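You operate a simulated robot arm through the tools that you are given. There is no shell and no other tool. Be economical: measure what you need, move in short steps, check, and stop when the job is done.

You are at the controls of a simulated two-armed robot. One attempt, no reset.

Task
Spin the bolt from the red box in the bend tester.
Fine: blue knob to its green end and back to the start; bolt back in the box, lid shut.

The check looks at the end state, three seconds after you hand in, the way a careful person would. Anything else that was tipped, shoved, dropped, spilled or broken makes it a failure. A push-on lid holds only when it is set on centred and level and pressed home; a screw cap is set on level and turned clockwise until tight.

Robot
Two 7-joint arms with fingered hands on one trunk, on a carriage that runs on a rail from [-0.005, 1.503] to [0.001, -0.377] (x, y) and turns from -204 to 128 degrees about z. Base frame: it is fixed where the carriage stands at the start and does not move with it; the origin is on the floor, on the carriage's upright axis, x ahead of it, y to its left, z up. Units: m, degrees, N and s.
The left shoulder is at the start at [0.07, 0.188, 1.223], the right one opposite. With the tool pointing down near the work surface each hand reaches from about 0.1 to 0.82 m from the robot's upright axis, wherever it stands, measured 20 degrees to its own side. Places, roughly: bend display [0.7, 0.1, 0.8]; blue bend knob [0.7, 0.2, 0.8]; grey rocker [0.8, 0, 0.8]; hole in the red box [0.6, -0.1, 0.8]; hole of the brass holder [0.7, 0.3, 0.8]; magnifier [0.7, -0.2, 0.9]; red box lid [0.6, -0.1, 0.9]; white rocker [0.8, -0.1, 0.8]. Payload 4 kg a hand.
The tool frame of a hand sits at the grasp point between the pads (the TCP): z along the fingers, y along the line on which they close. The tips reach 0.026 m beyond it. The gripper opens to 0.132 m. The gripper's body begins 0.073 m behind the TCP. The gripper is a hand of 4 fingers: y runs from the thumb to the fingers, the wrist lies at [0, 0, -0.224] in the tool frame, and closing takes about 1.5 s.
Orientation is told as [roll, pitch, yaw] about the base's x, y, z axes, in that order, counted from this pose: with the fingers straight down and closing along the base's y, the tool's x points along the base's -x, its y along +y and its z along -z.

Tools
- The arms move only by the tool move_arm. It takes "left_targets", "right_targets" or both (then of equal length, played together; a hand with none holds still); each is a list of rows, each a list of 7 numbers: the shift along the base's x, y, z in units of 30 mm (1.0 is 30 mm), then the turn, a rotation vector about the base's x, y, z in units of 8 degrees (1.0 is 8 degrees), then the gripper command, from -1 (shut) to 1 (fully open), values between in proportion. In form: [[dx, dy, dz, wx, wy, wz, gripper], ...]. A call has 1 to 8 rows; each row shifts and turns the commanded pose from where the row before left it. A call with a number of a shift or a turn outside -1 to 1 is refused whole. Each row takes 0.2 s and may step no farther than 0.05 m and 8.6 degrees from the row before; otherwise, or with a gripper value out of range, the whole call is refused. A pose out of reach is approached as far as the arm can. The call stops where the force on the tool passes 40 N (or 10 N more than at its start, if that is more) or the arm is blocked; 0.2 s more then pass. Each finger travels about 0.072 m/s and halts on what it meets, pressing with about 28 N; the grip force reading is that of the motor and also rises with nothing between the fingers. The clock runs only during rows and for 0.2 s after the last one: add rows that do not move to give the fingers time. It gives the time, the measured TCP pose, the force on the tool (base axes), the opening and the grip force at its end, in the units of the frame above (readings bear some noise), with the torque about the TCP (base axes, N m) and any sound that the robot's microphone picked up.
- Cameras (640 x 400 px; columns grow to the right, rows downward): "scene" is now at [0.136, 0.0116, 1.4527]; the picture's right is [0.13, -0.99, 0.00], its down [-0.56, -0.07, -0.83] and it looks along [0.82, 0.11, -0.56] (base axes); focal length 263 px, centre (320, 200). "left" rides on the left gripper at [-0.073, 0.006, -0.094] in its tool frame; the picture's right is [-0.08, -1.00, 0.00], its down [0.78, -0.06, -0.62] and it looks along [0.61, -0.05, 0.79] (tool axes); focal length 230 px, centre (320, 200). "right" rides on the right gripper at [0.073, 0.006, -0.094] in its tool frame; the picture's right is [-0.08, 1.00, 0.00], its down [-0.78, -0.06, -0.62] and it looks along [-0.61, -0.05, 0.79] (tool axes); focal length 230 px, centre (320, 200). There is no depth. A picture from a camera that has moved, and an enlarged one, comes with that camera's place and axes in the base frame and with its lens.
- get_image(camera): a new picture of that camera. The clock stands still meanwhile.
- move_column(by): slides the trunk up (or, below 0, down) by that many m; the arms and the scene camera ride with it, the base frame stays. It gives what a move gives, with no picture.
- roll_base(legs): drives the robot by 1 to 6 legs, each [ahead, left, turn to the left] in m, m and degrees, along the robot's own axes; the way and the turn of a leg run together, so that a leg with both is an arc; at most 1.5 m and 180 degrees a leg. The arms and the cameras ride along, it lands a little off, and it stops where it bumps. It keeps to its track: a leg is cut to what the track allows. It gives what a move gives.
- grasp_type(shape, hand): the hand has 4 fingers and takes this shape, open, in about a second: jaw (thumb against the fingers, like two jaws); tri (thumb and two fingers); tip (a fingertip pinch); poke (one finger out to press); point (the index stretched); flat (the hand flat); cup (the hand cupped); fist (a fist). The gripper value then closes the fingers along that shape, each until it touches; the sizes above hold for jaw. It gives what a move gives, with no picture.
- turn_head(pan, tilt): turns the head with the scene camera to pan (to the left, within 86 degrees either way) and tilt (down, from -29 to 69), counted from straight ahead of the robot. It gives what a move gives.
- close_up(camera, box): a new picture of the part [left, top, right, bottom] of that camera's present view, enlarged. The clock stands still meanwhile.
- hand_in(): hands the job in; it is judged then, once.

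Go step by step. Nothing tells you exact positions but the pictures and the camera data: compare them with the known pose of the tool, close in by small moves and look again before you grip or let go. The budget is 120 turns and 100 pictures, counting those below and the enlarged ones. Unless the task says otherwise, let go and move clear before handing in, and close with one line.

The tools are called as name(argument=value, ...) on one line, values as JSON. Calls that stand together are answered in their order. move_arm: Moves the arms, as the interface text tells. Its arguments: {"type":"object","properties":{"left_targets":{"type":"array"},"right_targets":{"type":"array"}},"required":[]} The other tools are called the same way: move_column (by) slides the trunk up or down; grasp_type (shape, hand) gives the hand a shape; roll_base (legs) drives the base; turn_head (pan, tilt) turns the head that bears the scene camera; get_image (camera) takes a picture; close_up (camera, box) takes an enlarged picture of a part of a camera's view; hand_in () hands the job in.

At the start:

```text
time_s: 0.0
left_tcp_pos: [0.6171, 0.2631, 1.2091]
left_tcp_rot: [0.0, 0.0, 0.1]
left_force: [-0.1, 1.4, 0.5]
left_torque: [0.01, -0.01, -0.02]
left_opening: 0.1316
left_finger_force: 0.1
left_shape: jaw
right_tcp_pos: [0.6308, -0.2286, 1.1559]
right_tcp_rot: [0.1, 0.0, 0.0]
right_force: [-0.6, -0.1, 0.1]
right_torque: [-0.02, 0.0, -0.02]
right_opening: 0.1317
right_finger_force: 0.1
right_shape: jaw
trunk travel left (down, up): [-0.7, 0.24]
robot x, y, heading: [-0.0007, -0.003, 0.2]
head pan, tilt: [7.3, 34.3]
```

scene: 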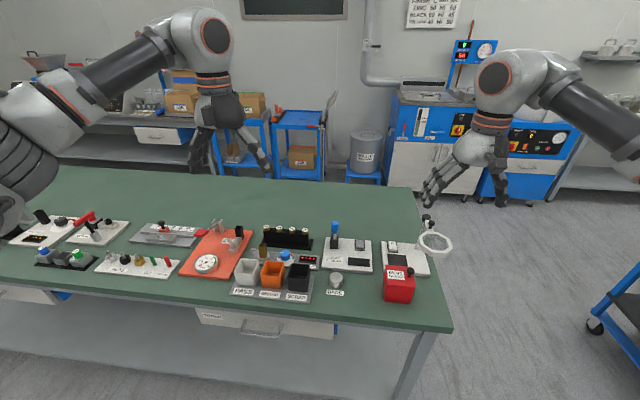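
right: 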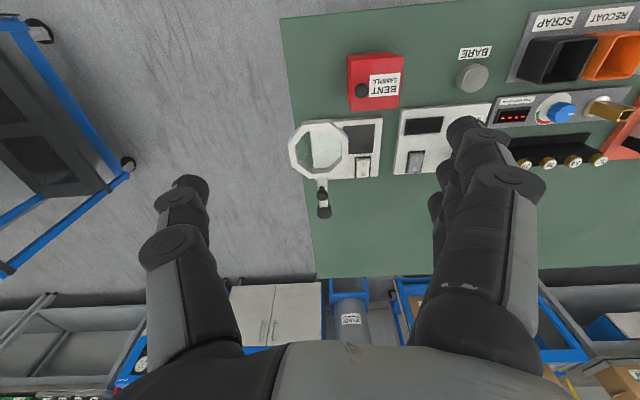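
left: 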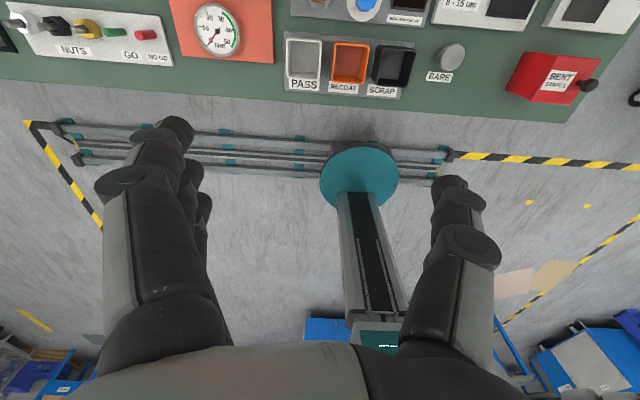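

I see the red "BENT SAMPLE" box at the right end of the bench and the bend tester, with its blue knob, display and brass holder, left of it. I'll enlarge both before I move.

close_up(camera="scene", box=[360, 210, 460, 310])

close_up(camera="scene", box=[225, 210, 345, 300])

close_up(camera="right", box=[320, 30, 640, 230])

```text
4.00 times, centred on (410, 260) of scene
camera zoom: at [0.136, 0.0116, 1.4527], right [0.13, -0.99, 0.0], down [-0.56, -0.07, -0.83], along [0.82, 0.11, -0.56], focal length 1052 px, centre (-40, -40)
```

zoom: 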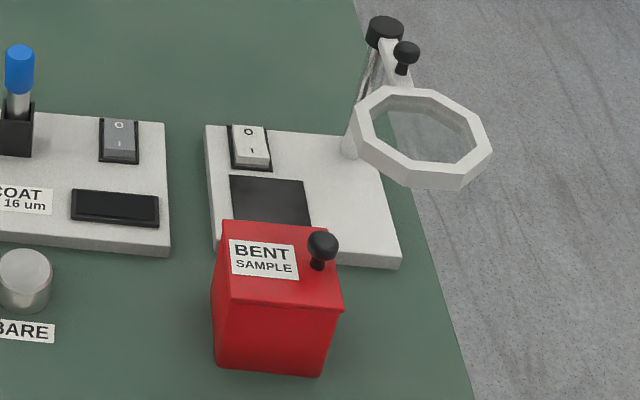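

```text
4.44 times, centred on (285, 255) of scene
camera zoom: at [0.136, 0.0116, 1.4527], right [0.13, -0.99, 0.0], down [-0.56, -0.07, -0.83], along [0.82, 0.11, -0.56], focal length 1169 px, centre (476, -44)
```

zoom: 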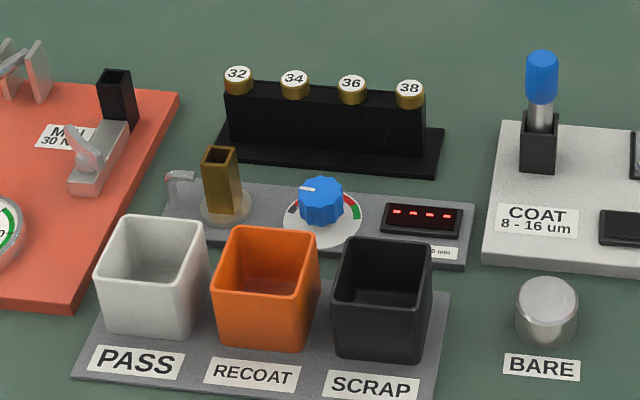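

```text
2.00 times, centred on (480, 130) of right
camera zoom: at [0.5574, -0.2216, 1.2501], right [0.08, 1.0, 0.0], down [0.78, -0.06, 0.62], along [0.61, -0.05, -0.79], focal length 460 px, centre (0, 340)
```

zoom: 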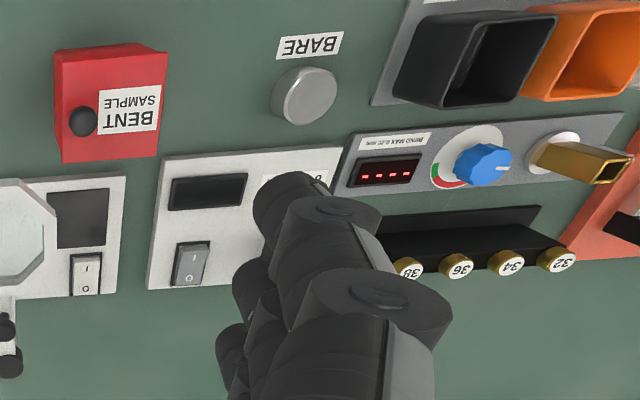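

The lid knob looks to be near [0.64, -0.167, 0.90]. I'll bring the right hand closer so its camera can see the box properly.

move_arm(right_targets=[[-0.54, 0.5, -0.8, 0, 0, 0, 1], [-0.54, 0.5, -0.8, 0, 0, 0, 1], [-0.54, 0.5, -0.8, 0, 0, 0, 1], [-0.54, 0.5, -0.8, 0, 0, 0, 1], [-0.54, 0.5, -0.8, 0, 0, 0, 1]])

get_image(camera="right")

```text
time_s: 1.2
left_tcp_pos: [0.6175, 0.2637, 1.2088]
left_tcp_rot: [0.0, -0.1, 0.1]
left_force: [0.6, -0.3, 0.5]
left_torque: [0.03, -0.01, -0.01]
left_opening: 0.132
left_finger_force: 0.0
left_shape: jaw
right_tcp_pos: [0.5516, -0.1518, 1.0343]
right_tcp_rot: [-0.1, 0.0, -0.2]
right_force: [0.8, -0.4, 0.1]
right_torque: [0.01, 0.03, -0.01]
right_opening: 0.1318
right_finger_force: 0.1
right_shape: jaw
trunk travel left (down, up): [-0.7, 0.24]
robot x, y, heading: [-0.0018, -0.001, -0.0]
head pan, tilt: [7.3, 34.3]
```

```text
93 pictures are left
camera right: at [0.4783, -0.1457, 1.1283], right [0.08, 1.0, 0.0], down [0.78, -0.06, 0.62], along [0.62, -0.05, -0.79], focal length 230 px, centre (320, 200)
```

right: 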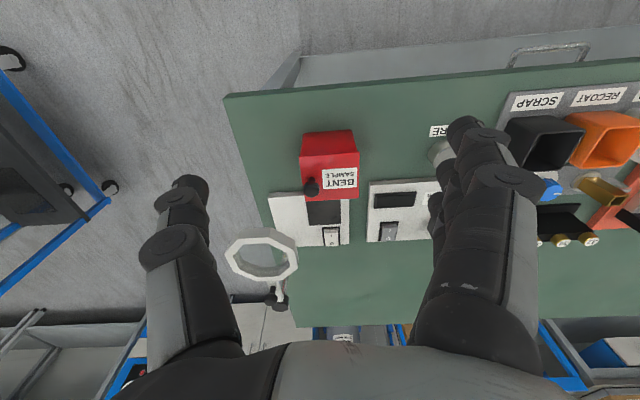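

close_up(camera="right", box=[260, 110, 400, 250])

close_up(camera="scene", box=[370, 250, 430, 310])

close_up(camera="scene", box=[255, 235, 325, 275])

```text
2.86 times, centred on (330, 180) of right
camera zoom: at [0.4783, -0.1457, 1.1283], right [0.08, 1.0, 0.0], down [0.78, -0.06, 0.62], along [0.62, -0.05, -0.79], focal length 657 px, centre (291, 257)
```

zoom: 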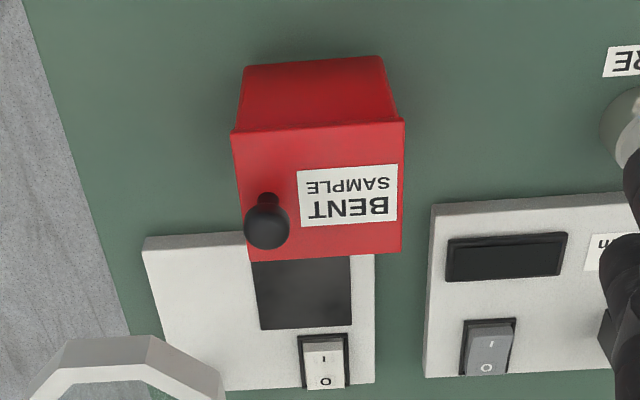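

```text
6.67 times, centred on (400, 280) of scene
camera zoom: at [0.1362, 0.0118, 1.4527], right [0.13, -0.99, 0.0], down [-0.56, -0.07, -0.83], along [0.82, 0.11, -0.56], focal length 1754 px, centre (-213, -333)
```

zoom: 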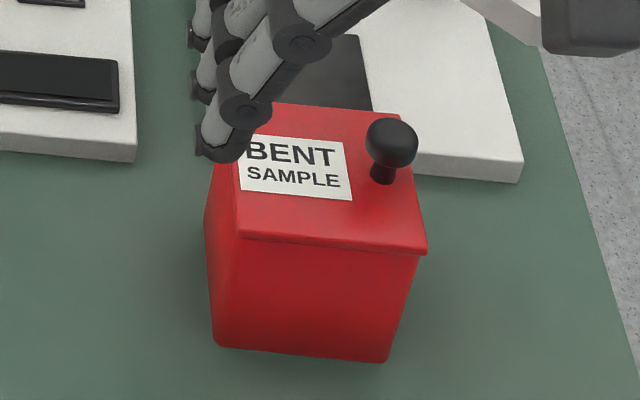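

```text
9.14 times, centred on (290, 255) of scene
camera zoom: at [0.1362, 0.0118, 1.4527], right [0.13, -0.99, 0.0], down [-0.56, -0.07, -0.83], along [0.82, 0.11, -0.56], focal length 2405 px, centre (594, -303)
```

zoom: 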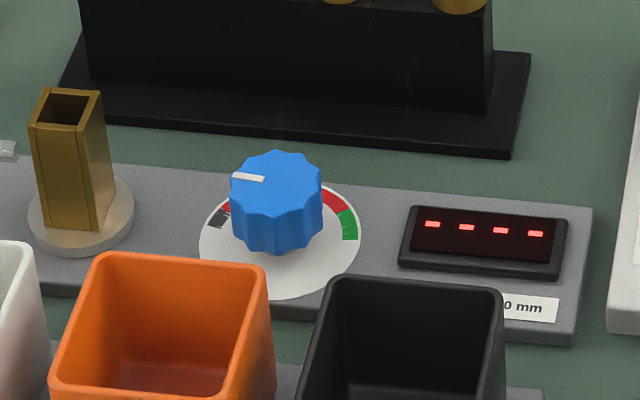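

From the two views, the lid top is near z 0.863, spanning x 0.615 to 0.687 and y -0.183 to -0.107, with its ball knob at about [0.647, -0.169, 0.89]. I'll yaw the right hand to look at the +y side for a hinge, which also sets it up to pinch the ball along x.

move_arm(right_targets=[[0.4, 0.3, 0, 0, 0, -1, 1], [0.4, 0.3, 0, 0, 0, -1, 1], [0.4, 0.3, 0, 0, 0, -1, 1], [0.4, 0.3, 0, 0, 0, -1, 1], [0.4, 0.3, 0, 0, 0, -1, 1], [0.4, 0.3, 0, 0, 0, -1, 1], [0.4, 0, 0, 0, 0, -1, 1], [0.4, 0, 0, 0, 0, -1, 1]])

move_arm(right_targets=[[0, 0, 0, 0, 0, -1, 1], [0, 0, 0, 0, 0, -1, 1], [0, 0, 0, 0, 0, -1, 1], [0, 0, 0, 0, 0, -0.25, 1]])

get_image(camera="right")

```text
time_s: 3.0
left_tcp_pos: [0.6163, 0.2638, 1.2094]
left_tcp_rot: [-0.1, 0.0, 0.0]
left_force: [0.1, -0.5, 0.4]
left_torque: [-0.01, 0.0, 0.01]
left_opening: 0.1318
left_finger_force: 0.0
left_shape: jaw
right_tcp_pos: [0.7112, -0.1054, 1.0193]
right_tcp_rot: [-0.1, 0.0, -63.9]
right_force: [0.2, 0.0, 0.3]
right_torque: [0.01, -0.03, 0.02]
right_opening: 0.1321
right_finger_force: 0.1
right_shape: jaw
right hand out of reach, approached as far as the arm can: row 5, 6, 7, 8
trunk travel left (down, up): [-0.7, 0.24]
robot x, y, heading: [0.0014, -0.0017, -0.0]
head pan, tilt: [7.3, 34.3]
```

```text
time_s: 4.0
left_tcp_pos: [0.6161, 0.2642, 1.2095]
left_tcp_rot: [-0.1, 0.0, 0.0]
left_force: [-0.9, 0.3, 0.5]
left_torque: [0.02, 0.01, 0.02]
left_opening: 0.1317
left_finger_force: 0.1
left_shape: jaw
right_tcp_pos: [0.7264, -0.1309, 1.0218]
right_tcp_rot: [-0.3, 0.5, -70.4]
right_force: [0.5, -0.3, -0.6]
right_torque: [0.04, 0.01, -0.01]
right_opening: 0.132
right_finger_force: 0.0
right_shape: jaw
right hand out of reach, approached as far as the arm can: row 1, 2, 3
trunk travel left (down, up): [-0.7, 0.24]
robot x, y, heading: [0.0021, 0.0014, -0.0]
head pan, tilt: [7.3, 34.3]
```

```text
89 pictures are left
camera right: at [0.7074, -0.0602, 1.1165], right [0.97, 0.26, -0.01], down [0.21, -0.76, 0.61], along [0.15, -0.59, -0.79], focal length 230 px, centre (320, 200)
```

right: 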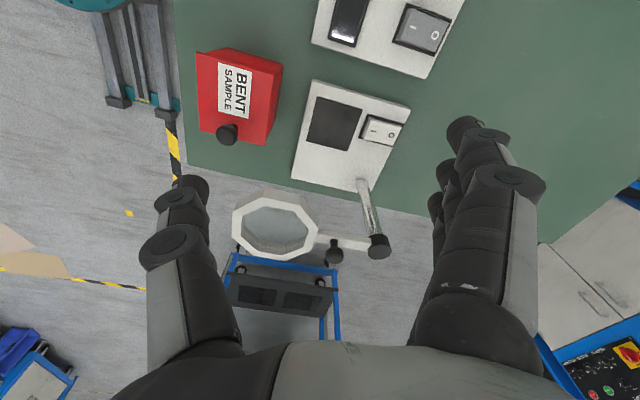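

close_up(camera="right", box=[180, 30, 300, 160])

```text
3.08 times, centred on (240, 95) of right
camera zoom: at [0.7074, -0.0602, 1.1165], right [0.97, 0.26, -0.01], down [0.21, -0.76, 0.61], along [0.15, -0.59, -0.79], focal length 708 px, centre (566, 523)
```

zoom: 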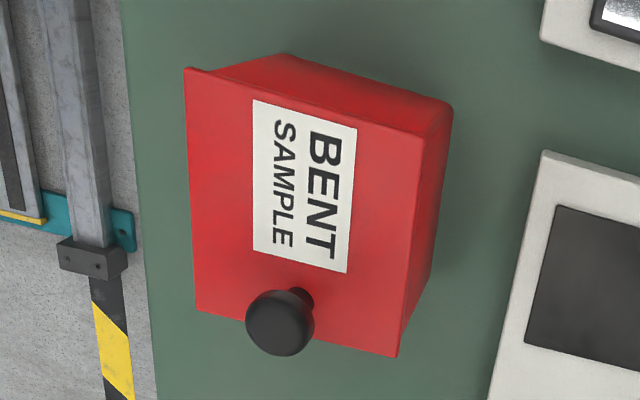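

Yawing to -90 runs out of reach, so I'll back the hand off and yaw it the other way. There is no visible hinge hardware, but the off-centre knob suggests a hinge on the +y side.

move_arm(right_targets=[[-0.5, -0.3, 0.5, 0, 0, 1, 1], [-0.5, -0.3, 0.5, 0, 0, 1, 1], [-0.5, -0.3, 0, 0, 0, 1, 1], [-0.5, -0.3, 0, 0, 0, 1, 1], [-0.5, -0.3, 0, 0, 0, 1, 1], [-0.5, -0.3, 0, 0, 0, 1, 1], [0, 0, 0, 0, 0, 1, 1], [0, 0, 0, 0, 0, 1, 1]])

move_arm(right_targets=[[0, 0, 0, 0, 0, 1, 1], [0, 0, 0, 0, 0, 1, 1], [0, 0, 0, 0, 0, 1, 1], [0, 0, 0, 0, 0, 1, 1], [0, 0, 0, 0, 0, 1, 1], [0, 0, 0, 0, 0, 1, 1], [0, 0, 0, 0, 0, 1, 1], [0, 0, 0, 0, 0, 1, 1]])

```text
time_s: 5.8
left_tcp_pos: [0.6165, 0.2634, 1.2096]
left_tcp_rot: [0.0, 0.0, 0.1]
left_force: [0.4, -0.6, -0.6]
left_torque: [0.03, -0.02, 0.0]
left_opening: 0.1317
left_finger_force: 0.1
left_shape: jaw
right_tcp_pos: [0.6362, -0.1846, 1.0517]
right_tcp_rot: [-0.3, 0.4, -8.3]
right_force: [-0.6, -0.3, 0.3]
right_torque: [0.0, -0.01, 0.01]
right_opening: 0.1318
right_finger_force: 0.2
right_shape: jaw
trunk travel left (down, up): [-0.7, 0.24]
robot x, y, heading: [-0.001, -0.0021, -0.1]
head pan, tilt: [7.3, 34.3]
```

```text
time_s: 7.6
left_tcp_pos: [0.6161, 0.2632, 1.2092]
left_tcp_rot: [0.1, 0.0, 0.1]
left_force: [-0.6, 0.6, -0.3]
left_torque: [-0.02, 0.0, 0.02]
left_opening: 0.1318
left_finger_force: 0.0
left_shape: jaw
right_tcp_pos: [0.6353, -0.1834, 1.0526]
right_tcp_rot: [-0.3, 0.5, 55.7]
right_force: [-0.1, 0.4, -0.4]
right_torque: [-0.01, -0.02, -0.02]
right_opening: 0.1317
right_finger_force: 0.1
right_shape: jaw
trunk travel left (down, up): [-0.7, 0.24]
robot x, y, heading: [-0.0014, -0.0015, 0.3]
head pan, tilt: [7.3, 34.3]
```

Positive yaw reaches fine, so I'll carry on to 90 degrees over the knob.

move_arm(right_targets=[[0.1, 0.1, 0, 0, 0, 1, 1], [0.1, 0.1, 0, 0, 0, 1, 1], [0.1, 0.1, -0.4, 0, 0, 1, 1], [0.1, 0.1, -0.4, 0, 0, 1, 1], [0, 0.07, -0.4, 0, 0, 0.29, 1]])

get_image(camera="right")

get_image(camera="scene")

```text
time_s: 8.8
left_tcp_pos: [0.6156, 0.2626, 1.2091]
left_tcp_rot: [0.0, 0.1, -0.1]
left_force: [-0.2, 0.3, -0.1]
left_torque: [-0.01, 0.0, 0.02]
left_opening: 0.1315
left_finger_force: 0.0
left_shape: jaw
right_tcp_pos: [0.6478, -0.1697, 1.016]
right_tcp_rot: [-0.3, 0.5, 89.9]
right_force: [0.3, -0.8, 0.5]
right_torque: [-0.01, -0.02, 0.0]
right_opening: 0.1321
right_finger_force: 0.0
right_shape: jaw
trunk travel left (down, up): [-0.7, 0.24]
robot x, y, heading: [0.0006, 0.0004, -0.1]
head pan, tilt: [7.3, 34.3]
```

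```text
87 pictures are left
camera right: at [0.6418, -0.2423, 1.1111], right [-1.0, 0.08, -0.01], down [0.06, 0.79, 0.61], along [0.05, 0.61, -0.79], focal length 230 px, centre (320, 200)
```

right: 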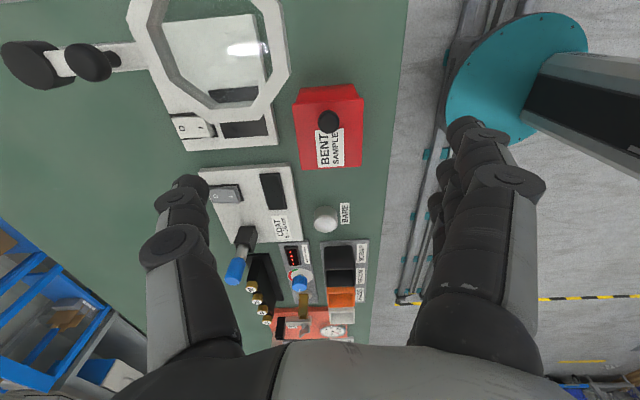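

```text
86 pictures are left
camera scene: at [0.1362, 0.0115, 1.4527], right [0.13, -0.99, 0.0], down [-0.56, -0.07, -0.83], along [0.82, 0.11, -0.56], focal length 263 px, centre (320, 200)
```

scene: 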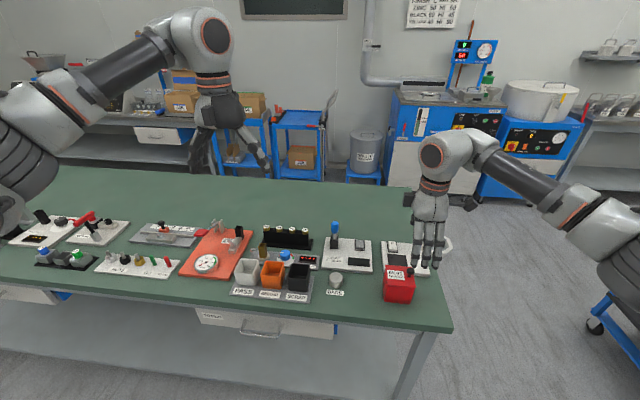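

The hand is now above the knob with the magnifier ring close on the +x side, so I'll narrow the opening first and then descend.

move_arm(right_targets=[[0, 0, 0, 0, 0, 0, -0.1], [0, 0, 0, 0, 0, 0, -0.1], [0, 0, 0, 0, 0, 0, -0.1], [-0.03, 0.02, -0.9, 0, 0, 0, -0.1], [-0.03, 0.02, -0.9, 0, 0, 0, -0.1], [-0.03, 0, -0.9, 0, 0, 0, -0.1], [0, 0, -0.6, 0, 0, 0, -0.1]])

get_image(camera="right")

close_up(camera="scene", box=[360, 210, 460, 310])

```text
time_s: 10.4
left_tcp_pos: [0.6169, 0.2635, 1.2092]
left_tcp_rot: [-0.1, -0.1, 0.1]
left_force: [0.4, 0.3, 0.2]
left_torque: [-0.02, -0.03, -0.02]
left_opening: 0.1317
left_finger_force: 0.1
left_shape: jaw
right_tcp_pos: [0.6454, -0.1696, 0.9145]
right_tcp_rot: [-0.2, 0.5, 89.9]
right_force: [0.7, -0.1, 0.1]
right_torque: [0.0, 0.0, 0.03]
right_opening: 0.0601
right_finger_force: 0.0
right_shape: jaw
trunk travel left (down, up): [-0.7, 0.24]
robot x, y, heading: [0.0054, 0.0025, -0.1]
head pan, tilt: [7.3, 34.3]
```

```text
85 pictures are left
camera right: at [0.6393, -0.2412, 1.0098], right [-1.0, 0.08, -0.01], down [0.06, 0.79, 0.61], along [0.05, 0.61, -0.79], focal length 230 px, centre (320, 200)
```

right: 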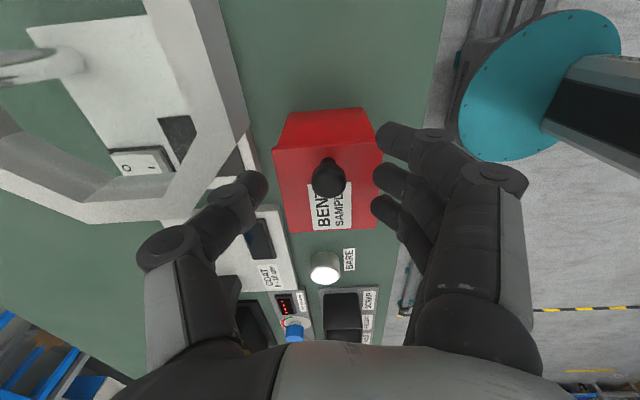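

```text
4.00 times, centred on (410, 260) of scene
camera zoom: at [0.1364, 0.0114, 1.4527], right [0.13, -0.99, 0.0], down [-0.56, -0.07, -0.83], along [0.82, 0.11, -0.56], focal length 1052 px, centre (-40, -40)
```

zoom: 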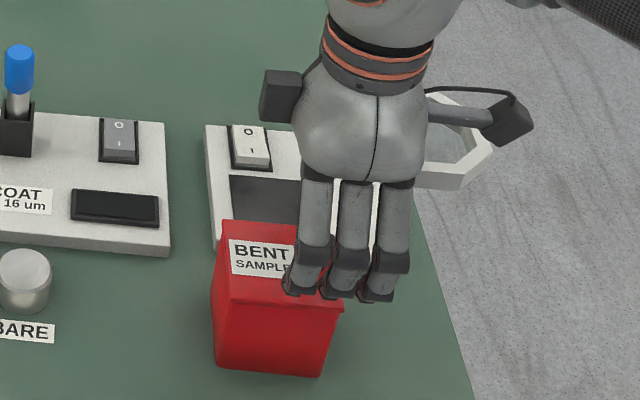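

All three fingers of the jaw would foul the lid as it swings. I'll rise a little and try the fingertip pinch.

move_arm(right_targets=[[0, 0, 1, 0, 0, 0, -0.1], [0, 0, 1, 0, 0, 0, -0.1]])

grasp_type(shape="tip", hand="right")

get_image(camera="right")

close_up(camera="scene", box=[360, 190, 460, 310])

```text
time_s: 11.0
left_tcp_pos: [0.6163, 0.2643, 1.2089]
left_tcp_rot: [0.0, 0.0, 0.1]
left_force: [-0.6, -0.4, 0.5]
left_torque: [0.03, 0.02, 0.02]
left_opening: 0.1319
left_finger_force: 0.1
left_shape: jaw
right_tcp_pos: [0.6442, -0.1691, 0.9745]
right_tcp_rot: [-0.4, 0.5, 89.9]
right_force: [-0.8, -0.6, 0.3]
right_torque: [-0.02, 0.01, 0.03]
right_opening: 0.0602
right_finger_force: 0.1
right_shape: jaw
trunk travel left (down, up): [-0.7, 0.24]
robot x, y, heading: [-0.002, -0.0027, 0.1]
head pan, tilt: [7.3, 34.3]
```

```text
time_s: 11.9
left_tcp_pos: [0.6159, 0.264, 1.2091]
left_tcp_rot: [0.0, -0.1, 0.1]
left_force: [0.7, 1.4, -0.6]
left_torque: [0.02, 0.0, 0.0]
left_opening: 0.1316
left_finger_force: 0.0
left_shape: jaw
right_tcp_pos: [0.6444, -0.1701, 0.9743]
right_tcp_rot: [-0.4, 0.4, 89.9]
right_force: [0.3, -0.4, -1.1]
right_torque: [-0.03, 0.01, -0.01]
right_opening: 0.132
right_finger_force: 0.1
right_shape: tip
trunk travel left (down, up): [-0.7, 0.24]
robot x, y, heading: [0.0028, -0.0008, 0.0]
head pan, tilt: [7.3, 34.3]
```

```text
83 pictures are left
camera right: at [0.6391, -0.241, 1.0697], right [-1.0, 0.08, -0.01], down [0.06, 0.79, 0.61], along [0.05, 0.61, -0.79], focal length 230 px, centre (320, 200)
```

right: 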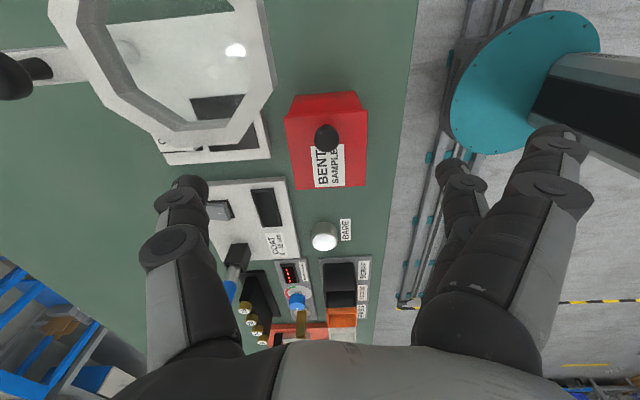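

```text
3.33 times, centred on (410, 250) of scene
camera zoom: at [0.136, 0.0116, 1.4527], right [0.13, -0.99, 0.0], down [-0.56, -0.07, -0.83], along [0.82, 0.11, -0.56], focal length 877 px, centre (20, 33)
```

zoom: 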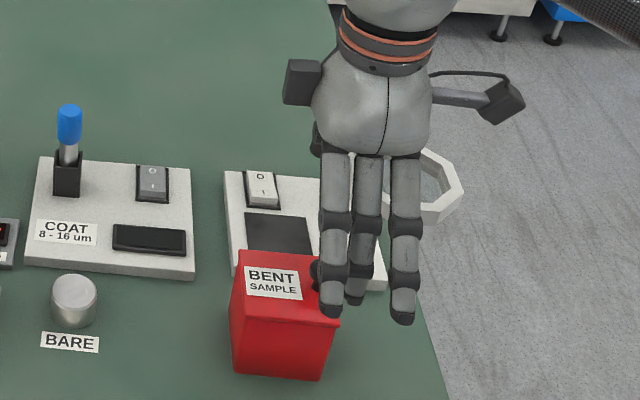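

move_arm(right_targets=[[0, 0, 0, 0, 0, 0, -0.4], [0, 0, 0, 0, 0, 0, -0.4], [0, 0, 0, 0, 0, 0, -0.4], [0, 0, 0, 0, 0, 0, -0.4], [0, 0, 0, 0, 0, 0, -0.4]])

get_image(camera="right")

close_up(camera="scene", box=[360, 190, 460, 310])

```text
time_s: 13.1
left_tcp_pos: [0.6163, 0.2637, 1.2089]
left_tcp_rot: [0.0, 0.0, 0.1]
left_force: [-0.1, -0.5, 1.3]
left_torque: [0.01, 0.0, -0.03]
left_opening: 0.1322
left_finger_force: 0.1
left_shape: jaw
right_tcp_pos: [0.6448, -0.1696, 0.9751]
right_tcp_rot: [-0.3, 0.5, 89.9]
right_force: [0.0, 0.4, 0.2]
right_torque: [0.01, 0.0, 0.02]
right_opening: 0.0399
right_finger_force: 0.1
right_shape: tip
trunk travel left (down, up): [-0.7, 0.24]
robot x, y, heading: [-0.0028, -0.0018, -0.2]
head pan, tilt: [7.3, 34.3]
```

```text
81 pictures are left
camera right: at [0.6391, -0.241, 1.0699], right [-1.0, 0.08, -0.01], down [0.06, 0.79, 0.61], along [0.05, 0.61, -0.79], focal length 230 px, centre (320, 200)
```

right: 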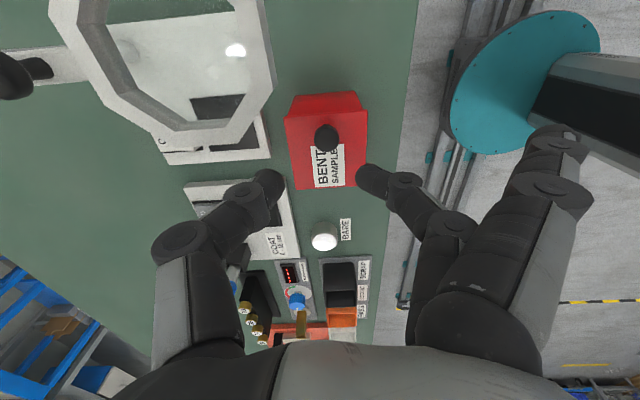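

```text
3.33 times, centred on (410, 250) of scene
camera zoom: at [0.136, 0.0116, 1.4527], right [0.13, -0.99, 0.0], down [-0.56, -0.07, -0.83], along [0.82, 0.11, -0.56], focal length 877 px, centre (20, 33)
```

zoom: 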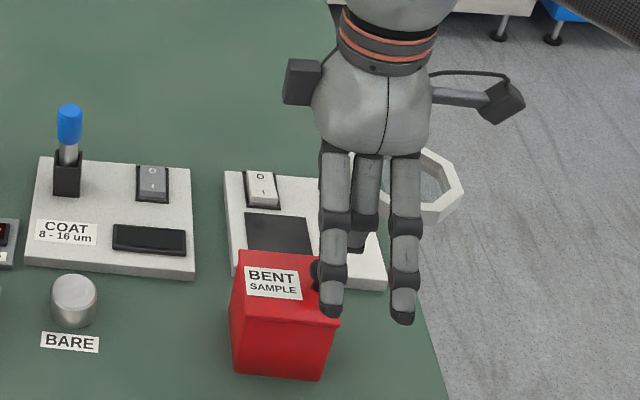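

The middle finger and thumb now oppose while the outer two fingers stay beyond the box's -x side. I'll descend onto the knob.

move_arm(right_targets=[[-0.06, 0.09, -0.9, 0, 0, 0, -0.4], [0, 0, -0.9, 0, 0, 0, -0.4], [0, 0, -0.6, 0, 0, 0, -0.4], [0, 0, -0.25, 0, 0, 0, -0.4]])

get_image(camera="right")

close_up(camera="scene", box=[360, 190, 460, 310])

```text
time_s: 14.1
left_tcp_pos: [0.615, 0.2631, 1.2102]
left_tcp_rot: [-0.1, -0.1, 0.1]
left_force: [-0.7, -0.2, 0.4]
left_torque: [0.01, 0.0, 0.05]
left_opening: 0.1318
left_finger_force: 0.1
left_shape: jaw
right_tcp_pos: [0.6447, -0.1666, 0.9015]
right_tcp_rot: [-0.8, 0.4, 89.9]
right_force: [11.1, -5.2, 28.2]
right_torque: [-0.13, -1.64, -0.11]
right_opening: 0.0317
right_finger_force: 28.0
right_shape: tip
trunk travel left (down, up): [-0.7, 0.24]
robot x, y, heading: [0.0007, -0.0007, 0.1]
head pan, tilt: [7.3, 34.3]
```

```text
79 pictures are left
camera right: at [0.637, -0.2382, 0.9958], right [-1.0, 0.08, -0.01], down [0.05, 0.79, 0.61], along [0.06, 0.61, -0.79], focal length 230 px, centre (320, 200)
```

right: 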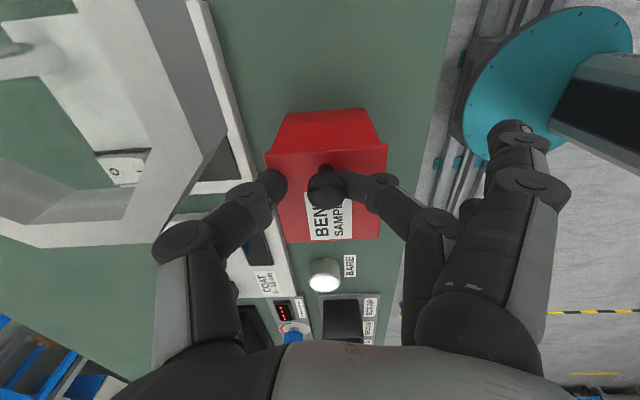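

```text
3.33 times, centred on (410, 250) of scene
camera zoom: at [0.1342, 0.012, 1.4535], right [0.13, -0.99, 0.0], down [-0.56, -0.07, -0.83], along [0.82, 0.11, -0.56], focal length 877 px, centre (20, 33)
```

zoom: 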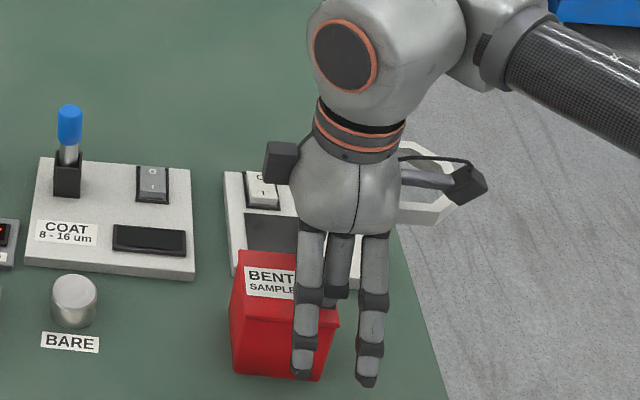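

The finger landed on the knob because the knob sits a few mm toward -x. I'll back up, shift and open a little, then retry.

move_arm(right_targets=[[0, 0, 0.8, 0, 0, 0, -0.3], [-0.27, 0, 0, 0, 0, 0, -0.3], [0, 0, 0, 0, 0, 0, -0.3], [0, 0, -0.5, 0, 0, 0, -0.3], [0, 0, -0.3, 0, 0, 0, -0.3]])

get_image(camera="right")

```text
time_s: 15.3
left_tcp_pos: [0.6128, 0.2653, 1.2121]
left_tcp_rot: [-0.1, -0.2, 0.1]
left_force: [0.5, 1.0, 0.1]
left_torque: [0.01, 0.01, 0.0]
left_opening: 0.1319
left_finger_force: 0.0
left_shape: jaw
right_tcp_pos: [0.6337, -0.166, 0.9033]
right_tcp_rot: [-0.8, 0.4, 89.9]
right_force: [-0.1, -0.3, 30.7]
right_torque: [0.07, -0.81, -0.03]
right_opening: 0.0484
right_finger_force: 3.2
right_shape: tip
trunk travel left (down, up): [-0.7, 0.24]
robot x, y, heading: [-0.0028, -0.001, 0.1]
head pan, tilt: [7.3, 34.3]
```

```text
77 pictures are left
camera right: at [0.6264, -0.2373, 0.9976], right [-1.0, 0.08, -0.01], down [0.06, 0.79, 0.61], along [0.06, 0.61, -0.79], focal length 230 px, centre (320, 200)
```

right: 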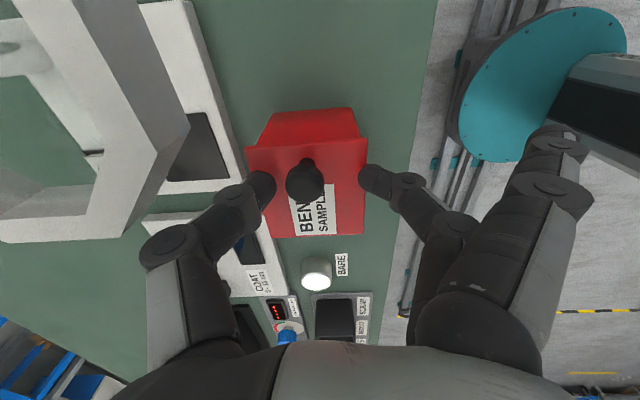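

move_arm(right_targets=[[0, 0, 0.15, 0, 0, 0, -0.3], [0.15, 0, 0.05, 0, 0, 0, -0.3], [0, 0, 0, 0, 0, 0, -1], [0, 0, 0, 0, 0, 0, -1], [0, 0, 0, 0, 0, 0, -1], [0, 0, 0, 0, 0, 0, -1], [0, 0, 0, 0, 0, 0, -1]])

get_image(camera="right")

```text
time_s: 16.9
left_tcp_pos: [0.6141, 0.2644, 1.212]
left_tcp_rot: [-0.1, -0.1, 0.1]
left_force: [0.2, -0.6, -0.8]
left_torque: [0.01, -0.01, 0.01]
left_opening: 0.1317
left_finger_force: 0.0
left_shape: jaw
right_tcp_pos: [0.6376, -0.1669, 0.9035]
right_tcp_rot: [-0.5, 0.5, 89.9]
right_force: [-19.2, -0.1, 2.3]
right_torque: [0.0, 1.26, 0.16]
right_opening: 0.036
right_finger_force: 27.5
right_shape: tip
trunk travel left (down, up): [-0.7, 0.24]
robot x, y, heading: [-0.0031, 0.0008, 0.2]
head pan, tilt: [7.3, 34.3]
```

```text
76 pictures are left
camera right: at [0.6305, -0.2383, 0.9988], right [-1.0, 0.08, -0.01], down [0.06, 0.79, 0.61], along [0.05, 0.61, -0.79], focal length 230 px, centre (320, 200)
```

right: 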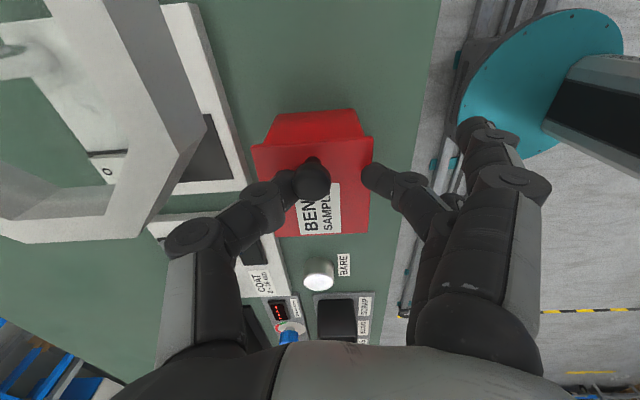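

The finger has caught the lid's side edge, so the tips reach lower than I assumed. I'll open, rise about 15 mm and pinch again.

move_arm(right_targets=[[0, 0, 0, 0, 0, 0, -0.3], [0, 0, 0, 0, 0, 0, -0.3], [0.05, 0, 0.5, 0, 0, 0, -0.3], [0.05, 0, 0, 0, 0, 0, -0.5], [0, 0, 0, 0, 0, 0, -1], [0, 0, 0, 0, 0, 0, -1], [0, 0, 0, 0, 0, 0, -1], [0, 0, 0, 0, 0, 0, -1]])

get_image(camera="right")

```text
time_s: 18.7
left_tcp_pos: [0.6158, 0.2633, 1.2097]
left_tcp_rot: [0.0, -0.1, 0.1]
left_force: [-0.4, 0.3, 0.6]
left_torque: [0.02, 0.02, 0.0]
left_opening: 0.1317
left_finger_force: 0.1
left_shape: jaw
right_tcp_pos: [0.6419, -0.1659, 0.9185]
right_tcp_rot: [-0.3, 0.5, 89.9]
right_force: [-0.2, 0.6, -0.3]
right_torque: [0.03, -0.03, 0.0]
right_opening: 0.0041
right_finger_force: 28.4
right_shape: tip
trunk travel left (down, up): [-0.7, 0.24]
robot x, y, heading: [0.0, 0.002, -0.1]
head pan, tilt: [7.3, 34.3]
```

```text
75 pictures are left
camera right: at [0.6363, -0.2385, 1.0131], right [-1.0, 0.08, -0.01], down [0.06, 0.79, 0.61], along [0.05, 0.61, -0.79], focal length 230 px, centre (320, 200)
```

right: 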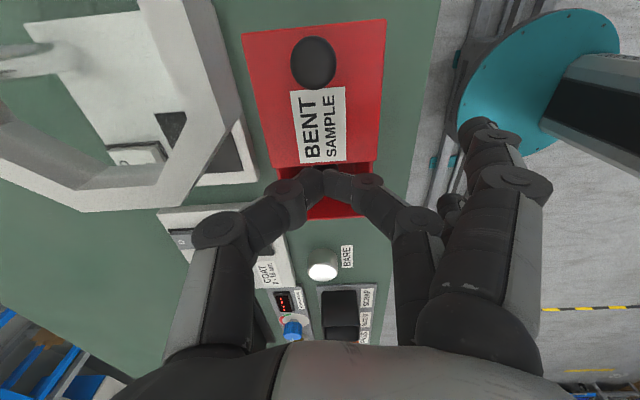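

The lid has moved, so I'll check the scene view to see how.

close_up(camera="scene", box=[350, 200, 470, 320])

```text
3.33 times, centred on (410, 260) of scene
camera zoom: at [0.1361, 0.0116, 1.4527], right [0.13, -0.99, 0.0], down [-0.56, -0.07, -0.83], along [0.82, 0.11, -0.56], focal length 877 px, centre (20, 0)
```

zoom: 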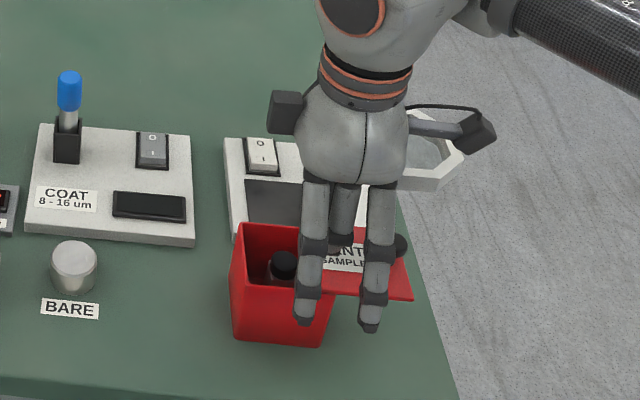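

The lid appears to slide off toward -y, and a dark bolt head shows inside the box. I'll lift the hand straight up and clear to look.

move_arm(right_targets=[[0, 0, 0, 0, 0, 0, -0.8], [0, 0, 1, 0, 0, 0, -0.8], [0, 0, 1, 0, 0, 0, -0.8], [0, 0, 1, 0, 0, 0, -0.8], [0, 0, 0.3, 0, 0, 0, -0.8]])

get_image(camera="right")

close_up(camera="scene", box=[360, 220, 440, 310])

```text
time_s: 19.9
left_tcp_pos: [0.6174, 0.2636, 1.2088]
left_tcp_rot: [0.0, 0.0, 0.0]
left_force: [-0.5, 1.0, 0.1]
left_torque: [0.03, 0.01, 0.03]
left_opening: 0.132
left_finger_force: 0.1
left_shape: jaw
right_tcp_pos: [0.643, -0.1689, 1.0172]
right_tcp_rot: [-0.3, 0.5, 89.8]
right_force: [-0.2, -0.5, -0.7]
right_torque: [0.0, 0.01, -0.03]
right_opening: 0.0131
right_finger_force: 0.1
right_shape: tip
trunk travel left (down, up): [-0.7, 0.24]
robot x, y, heading: [0.0005, -0.0006, 0.2]
head pan, tilt: [7.3, 34.3]
```

```text
73 pictures are left
camera right: at [0.6368, -0.2398, 1.1113], right [-1.0, 0.08, -0.01], down [0.06, 0.79, 0.61], along [0.05, 0.61, -0.79], focal length 230 px, centre (320, 200)
```

right: 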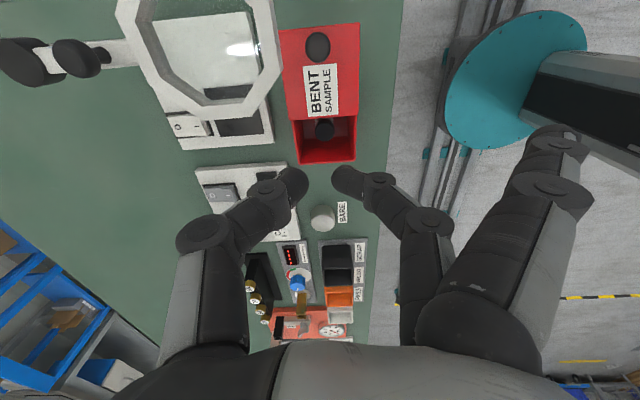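

```text
4.44 times, centred on (400, 265) of scene
camera zoom: at [0.1359, 0.0116, 1.4527], right [0.13, -0.99, 0.0], down [-0.56, -0.07, -0.83], along [0.82, 0.11, -0.56], focal length 1169 px, centre (-36, -89)
```

zoom: 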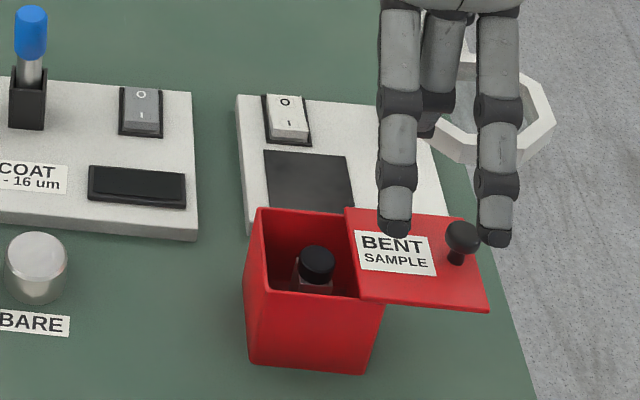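

close_up(camera="right", box=[270, 15, 390, 175])

close_up(camera="scene", box=[375, 255, 425, 305])

```text
2.50 times, centred on (330, 95) of right
camera zoom: at [0.6368, -0.2398, 1.1113], right [-1.0, 0.08, -0.01], down [0.06, 0.79, 0.61], along [0.05, 0.61, -0.79], focal length 575 px, centre (295, 462)
```

zoom: 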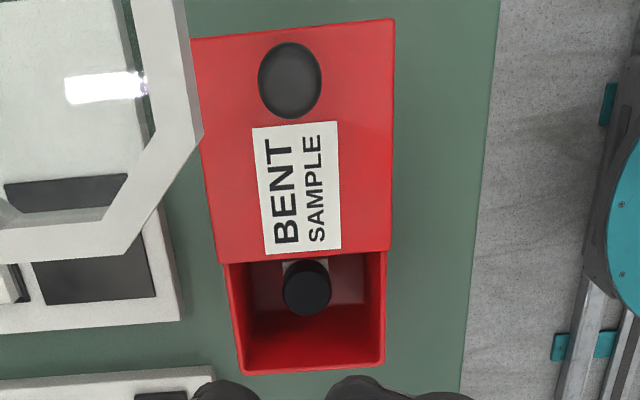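

```text
8.00 times, centred on (400, 280) of scene
camera zoom: at [0.1359, 0.0116, 1.4527], right [0.13, -0.99, 0.0], down [-0.56, -0.07, -0.83], along [0.82, 0.11, -0.56], focal length 2104 px, centre (-320, -440)
```

zoom: 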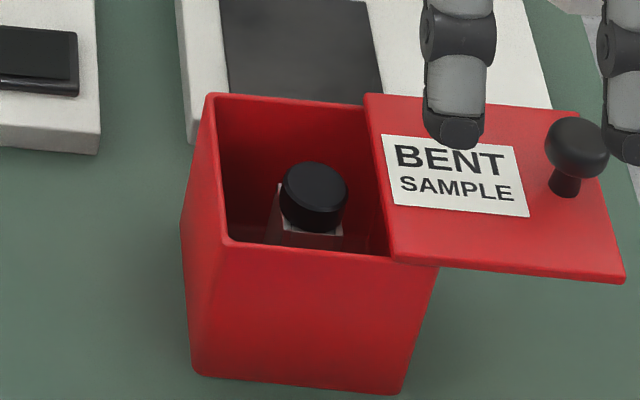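

The lid slides in grooves along y and now sits about 57 mm open, with the bolt's black head near [0.648, -0.144, 0.85], slightly below the rim. I'll test finger shapes with the left hand in free air, side-on to the scene camera, to choose one that fits in the box.

move_arm(left_targets=[[0, 0, 0, 0, 0, 0, -0.7], [0, 0, 0, 0, 0, 0, -0.7], [0, 0, 0, 0, 0, 0, -0.7], [0, 0, 0, 0, 0, 0, -0.7], [0, 0, 0, 0, 0, 0, -0.7], [0, 0, 0, 0, 0, 0, -0.7]])

close_up(camera="scene", box=[170, 60, 290, 190])

grasp_type(shape="tri", hand="left")

move_arm(left_targets=[[0, 0, 0, 0, 0, 0, -0.7], [0, 0, 0, 0, 0, 0, -0.7], [0, 0, 0, 0, 0, 0, -0.7], [0, 0, 0, 0, 0, 0, -0.7], [0, 0, 0, 0, 0, 0, -0.7], [0, 0, 0, 0, 0, 0, -0.7]])

close_up(camera="scene", box=[170, 60, 290, 190])

get_image(camera="left")

```text
time_s: 21.3
left_tcp_pos: [0.6172, 0.264, 1.2082]
left_tcp_rot: [0.0, 0.0, 0.2]
left_force: [-0.2, -0.2, 0.2]
left_torque: [0.0, 0.01, 0.05]
left_opening: 0.0202
left_finger_force: 0.0
left_shape: jaw
right_tcp_pos: [0.6424, -0.1685, 1.0163]
right_tcp_rot: [-0.3, 0.5, 90.0]
right_force: [0.8, 0.2, 0.8]
right_torque: [0.01, -0.03, -0.03]
right_opening: 0.0128
right_finger_force: 0.1
right_shape: tip
trunk travel left (down, up): [-0.7, 0.24]
robot x, y, heading: [0.0021, -0.0033, -0.2]
head pan, tilt: [7.3, 34.3]
```

```text
3.08 times, centred on (230, 125) of scene
camera zoom: at [0.136, 0.0116, 1.4527], right [0.13, -0.99, 0.0], down [-0.56, -0.07, -0.83], along [0.82, 0.11, -0.56], focal length 809 px, centre (597, 431)
```

zoom: 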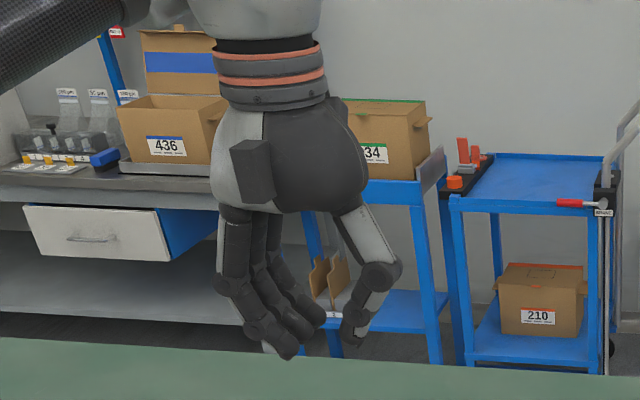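

```text
time_s: 22.2
left_tcp_pos: [0.6161, 0.2638, 1.2092]
left_tcp_rot: [0.0, 0.0, 0.1]
left_force: [0.5, 0.8, -0.6]
left_torque: [0.02, 0.0, -0.01]
left_opening: 0.1316
left_finger_force: 0.1
left_shape: tri
right_tcp_pos: [0.6428, -0.1688, 1.0169]
right_tcp_rot: [-0.3, 0.5, 89.9]
right_force: [-0.8, -0.4, -0.4]
right_torque: [0.0, 0.02, -0.02]
right_opening: 0.013
right_finger_force: 0.0
right_shape: tip
trunk travel left (down, up): [-0.7, 0.24]
robot x, y, heading: [0.003, -0.0002, -0.1]
head pan, tilt: [7.3, 34.3]
```

```text
time_s: 23.6
left_tcp_pos: [0.6156, 0.2638, 1.2098]
left_tcp_rot: [0.1, 0.0, 0.1]
left_force: [0.1, 0.3, 0.1]
left_torque: [0.01, 0.01, 0.04]
left_opening: 0.0205
left_finger_force: 0.1
left_shape: tri
right_tcp_pos: [0.6439, -0.1688, 1.0163]
right_tcp_rot: [-0.3, 0.5, 89.9]
right_force: [-0.3, -0.3, 0.2]
right_torque: [-0.01, 0.01, 0.03]
right_opening: 0.0133
right_finger_force: 0.2
right_shape: tip
trunk travel left (down, up): [-0.7, 0.24]
robot x, y, heading: [-0.0001, 0.0031, -0.2]
head pan, tilt: [7.3, 34.3]
```

```text
3.08 times, centred on (230, 125) of scene
camera zoom: at [0.136, 0.0116, 1.4527], right [0.13, -0.99, 0.0], down [-0.56, -0.07, -0.83], along [0.82, 0.11, -0.56], focal length 809 px, centre (597, 431)
```

zoom: 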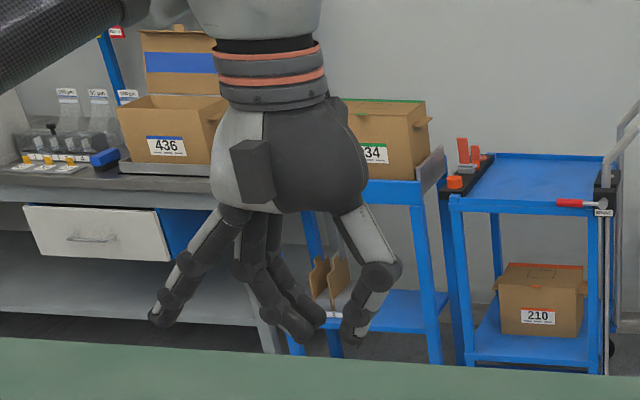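

```text
67 pictures are left
camera left: at [0.6894, 0.2704, 1.3036], right [0.08, -1.0, 0.0], down [-0.78, -0.06, 0.62], along [-0.61, -0.05, -0.79], focal length 230 px, centre (320, 200)
```

left: 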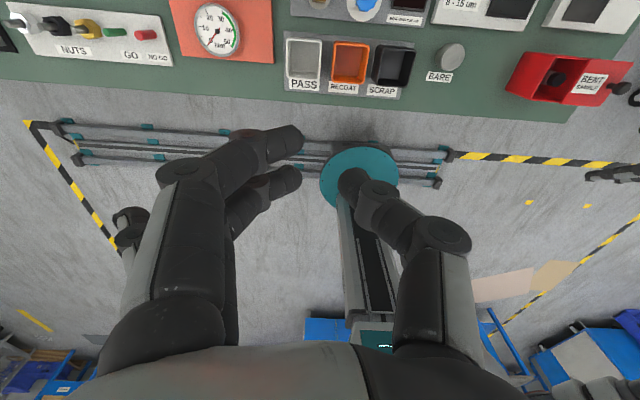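

grasp_type(shape="tip", hand="left")

move_arm(left_targets=[[0, 0, 0, 0, 0, 0, -0.7], [0, 0, 0, 0, 0, 0, -0.7], [0, 0, 0, 0, 0, 0, -0.7], [0, 0, 0, 0, 0, 0, -0.7], [0, 0, 0, 0, 0, 0, -0.7], [0, 0, 0, 0, 0, 0, -0.7]])

close_up(camera="scene", box=[190, 90, 270, 180])

get_image(camera="left")

```text
time_s: 24.5
left_tcp_pos: [0.6156, 0.2644, 1.2092]
left_tcp_rot: [0.0, 0.0, 0.1]
left_force: [0.4, -0.2, 0.4]
left_torque: [0.02, -0.05, -0.04]
left_opening: 0.1317
left_finger_force: 0.0
left_shape: tip
right_tcp_pos: [0.6441, -0.1686, 1.0167]
right_tcp_rot: [-0.4, 0.5, 90.0]
right_force: [-0.4, 0.5, -0.5]
right_torque: [0.0, 0.03, -0.03]
right_opening: 0.0131
right_finger_force: 0.0
right_shape: tip
trunk travel left (down, up): [-0.7, 0.24]
robot x, y, heading: [0.0001, 0.0001, 0.1]
head pan, tilt: [7.3, 34.3]
```

```text
time_s: 25.9
left_tcp_pos: [0.6162, 0.2641, 1.2105]
left_tcp_rot: [0.1, 0.0, 0.1]
left_force: [-0.2, -0.4, -0.1]
left_torque: [0.0, 0.02, -0.04]
left_opening: 0.0204
left_finger_force: 0.1
left_shape: tip
right_tcp_pos: [0.6425, -0.1681, 1.0153]
right_tcp_rot: [-0.3, 0.5, 89.9]
right_force: [0.3, 0.0, 0.2]
right_torque: [-0.02, 0.04, 0.01]
right_opening: 0.0132
right_finger_force: 0.1
right_shape: tip
trunk travel left (down, up): [-0.7, 0.24]
robot x, y, heading: [-0.0015, -0.0005, 0.2]
head pan, tilt: [7.3, 34.3]
```

```text
4.44 times, centred on (230, 135) of scene
camera zoom: at [0.136, 0.0116, 1.4527], right [0.13, -0.99, 0.0], down [-0.56, -0.07, -0.83], along [0.82, 0.11, -0.56], focal length 1169 px, centre (720, 489)
```

zoom: 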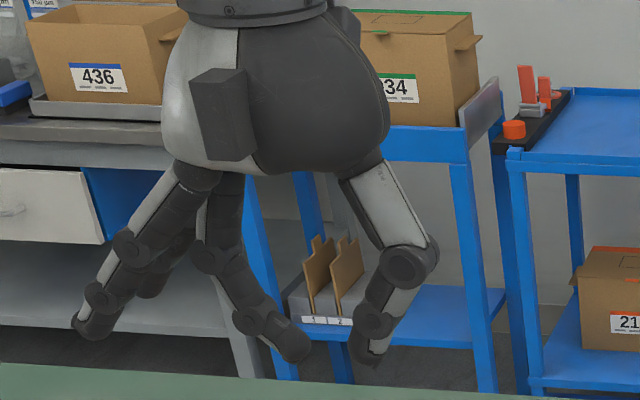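

```text
65 pictures are left
camera left: at [0.6894, 0.2704, 1.3036], right [0.08, -1.0, 0.0], down [-0.78, -0.06, 0.62], along [-0.61, -0.05, -0.79], focal length 230 px, centre (320, 200)
```

left: 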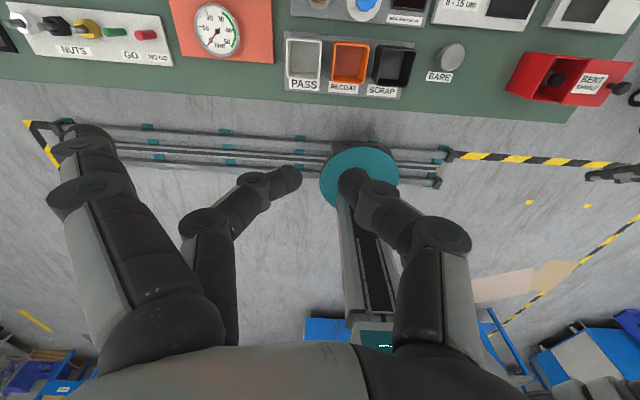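

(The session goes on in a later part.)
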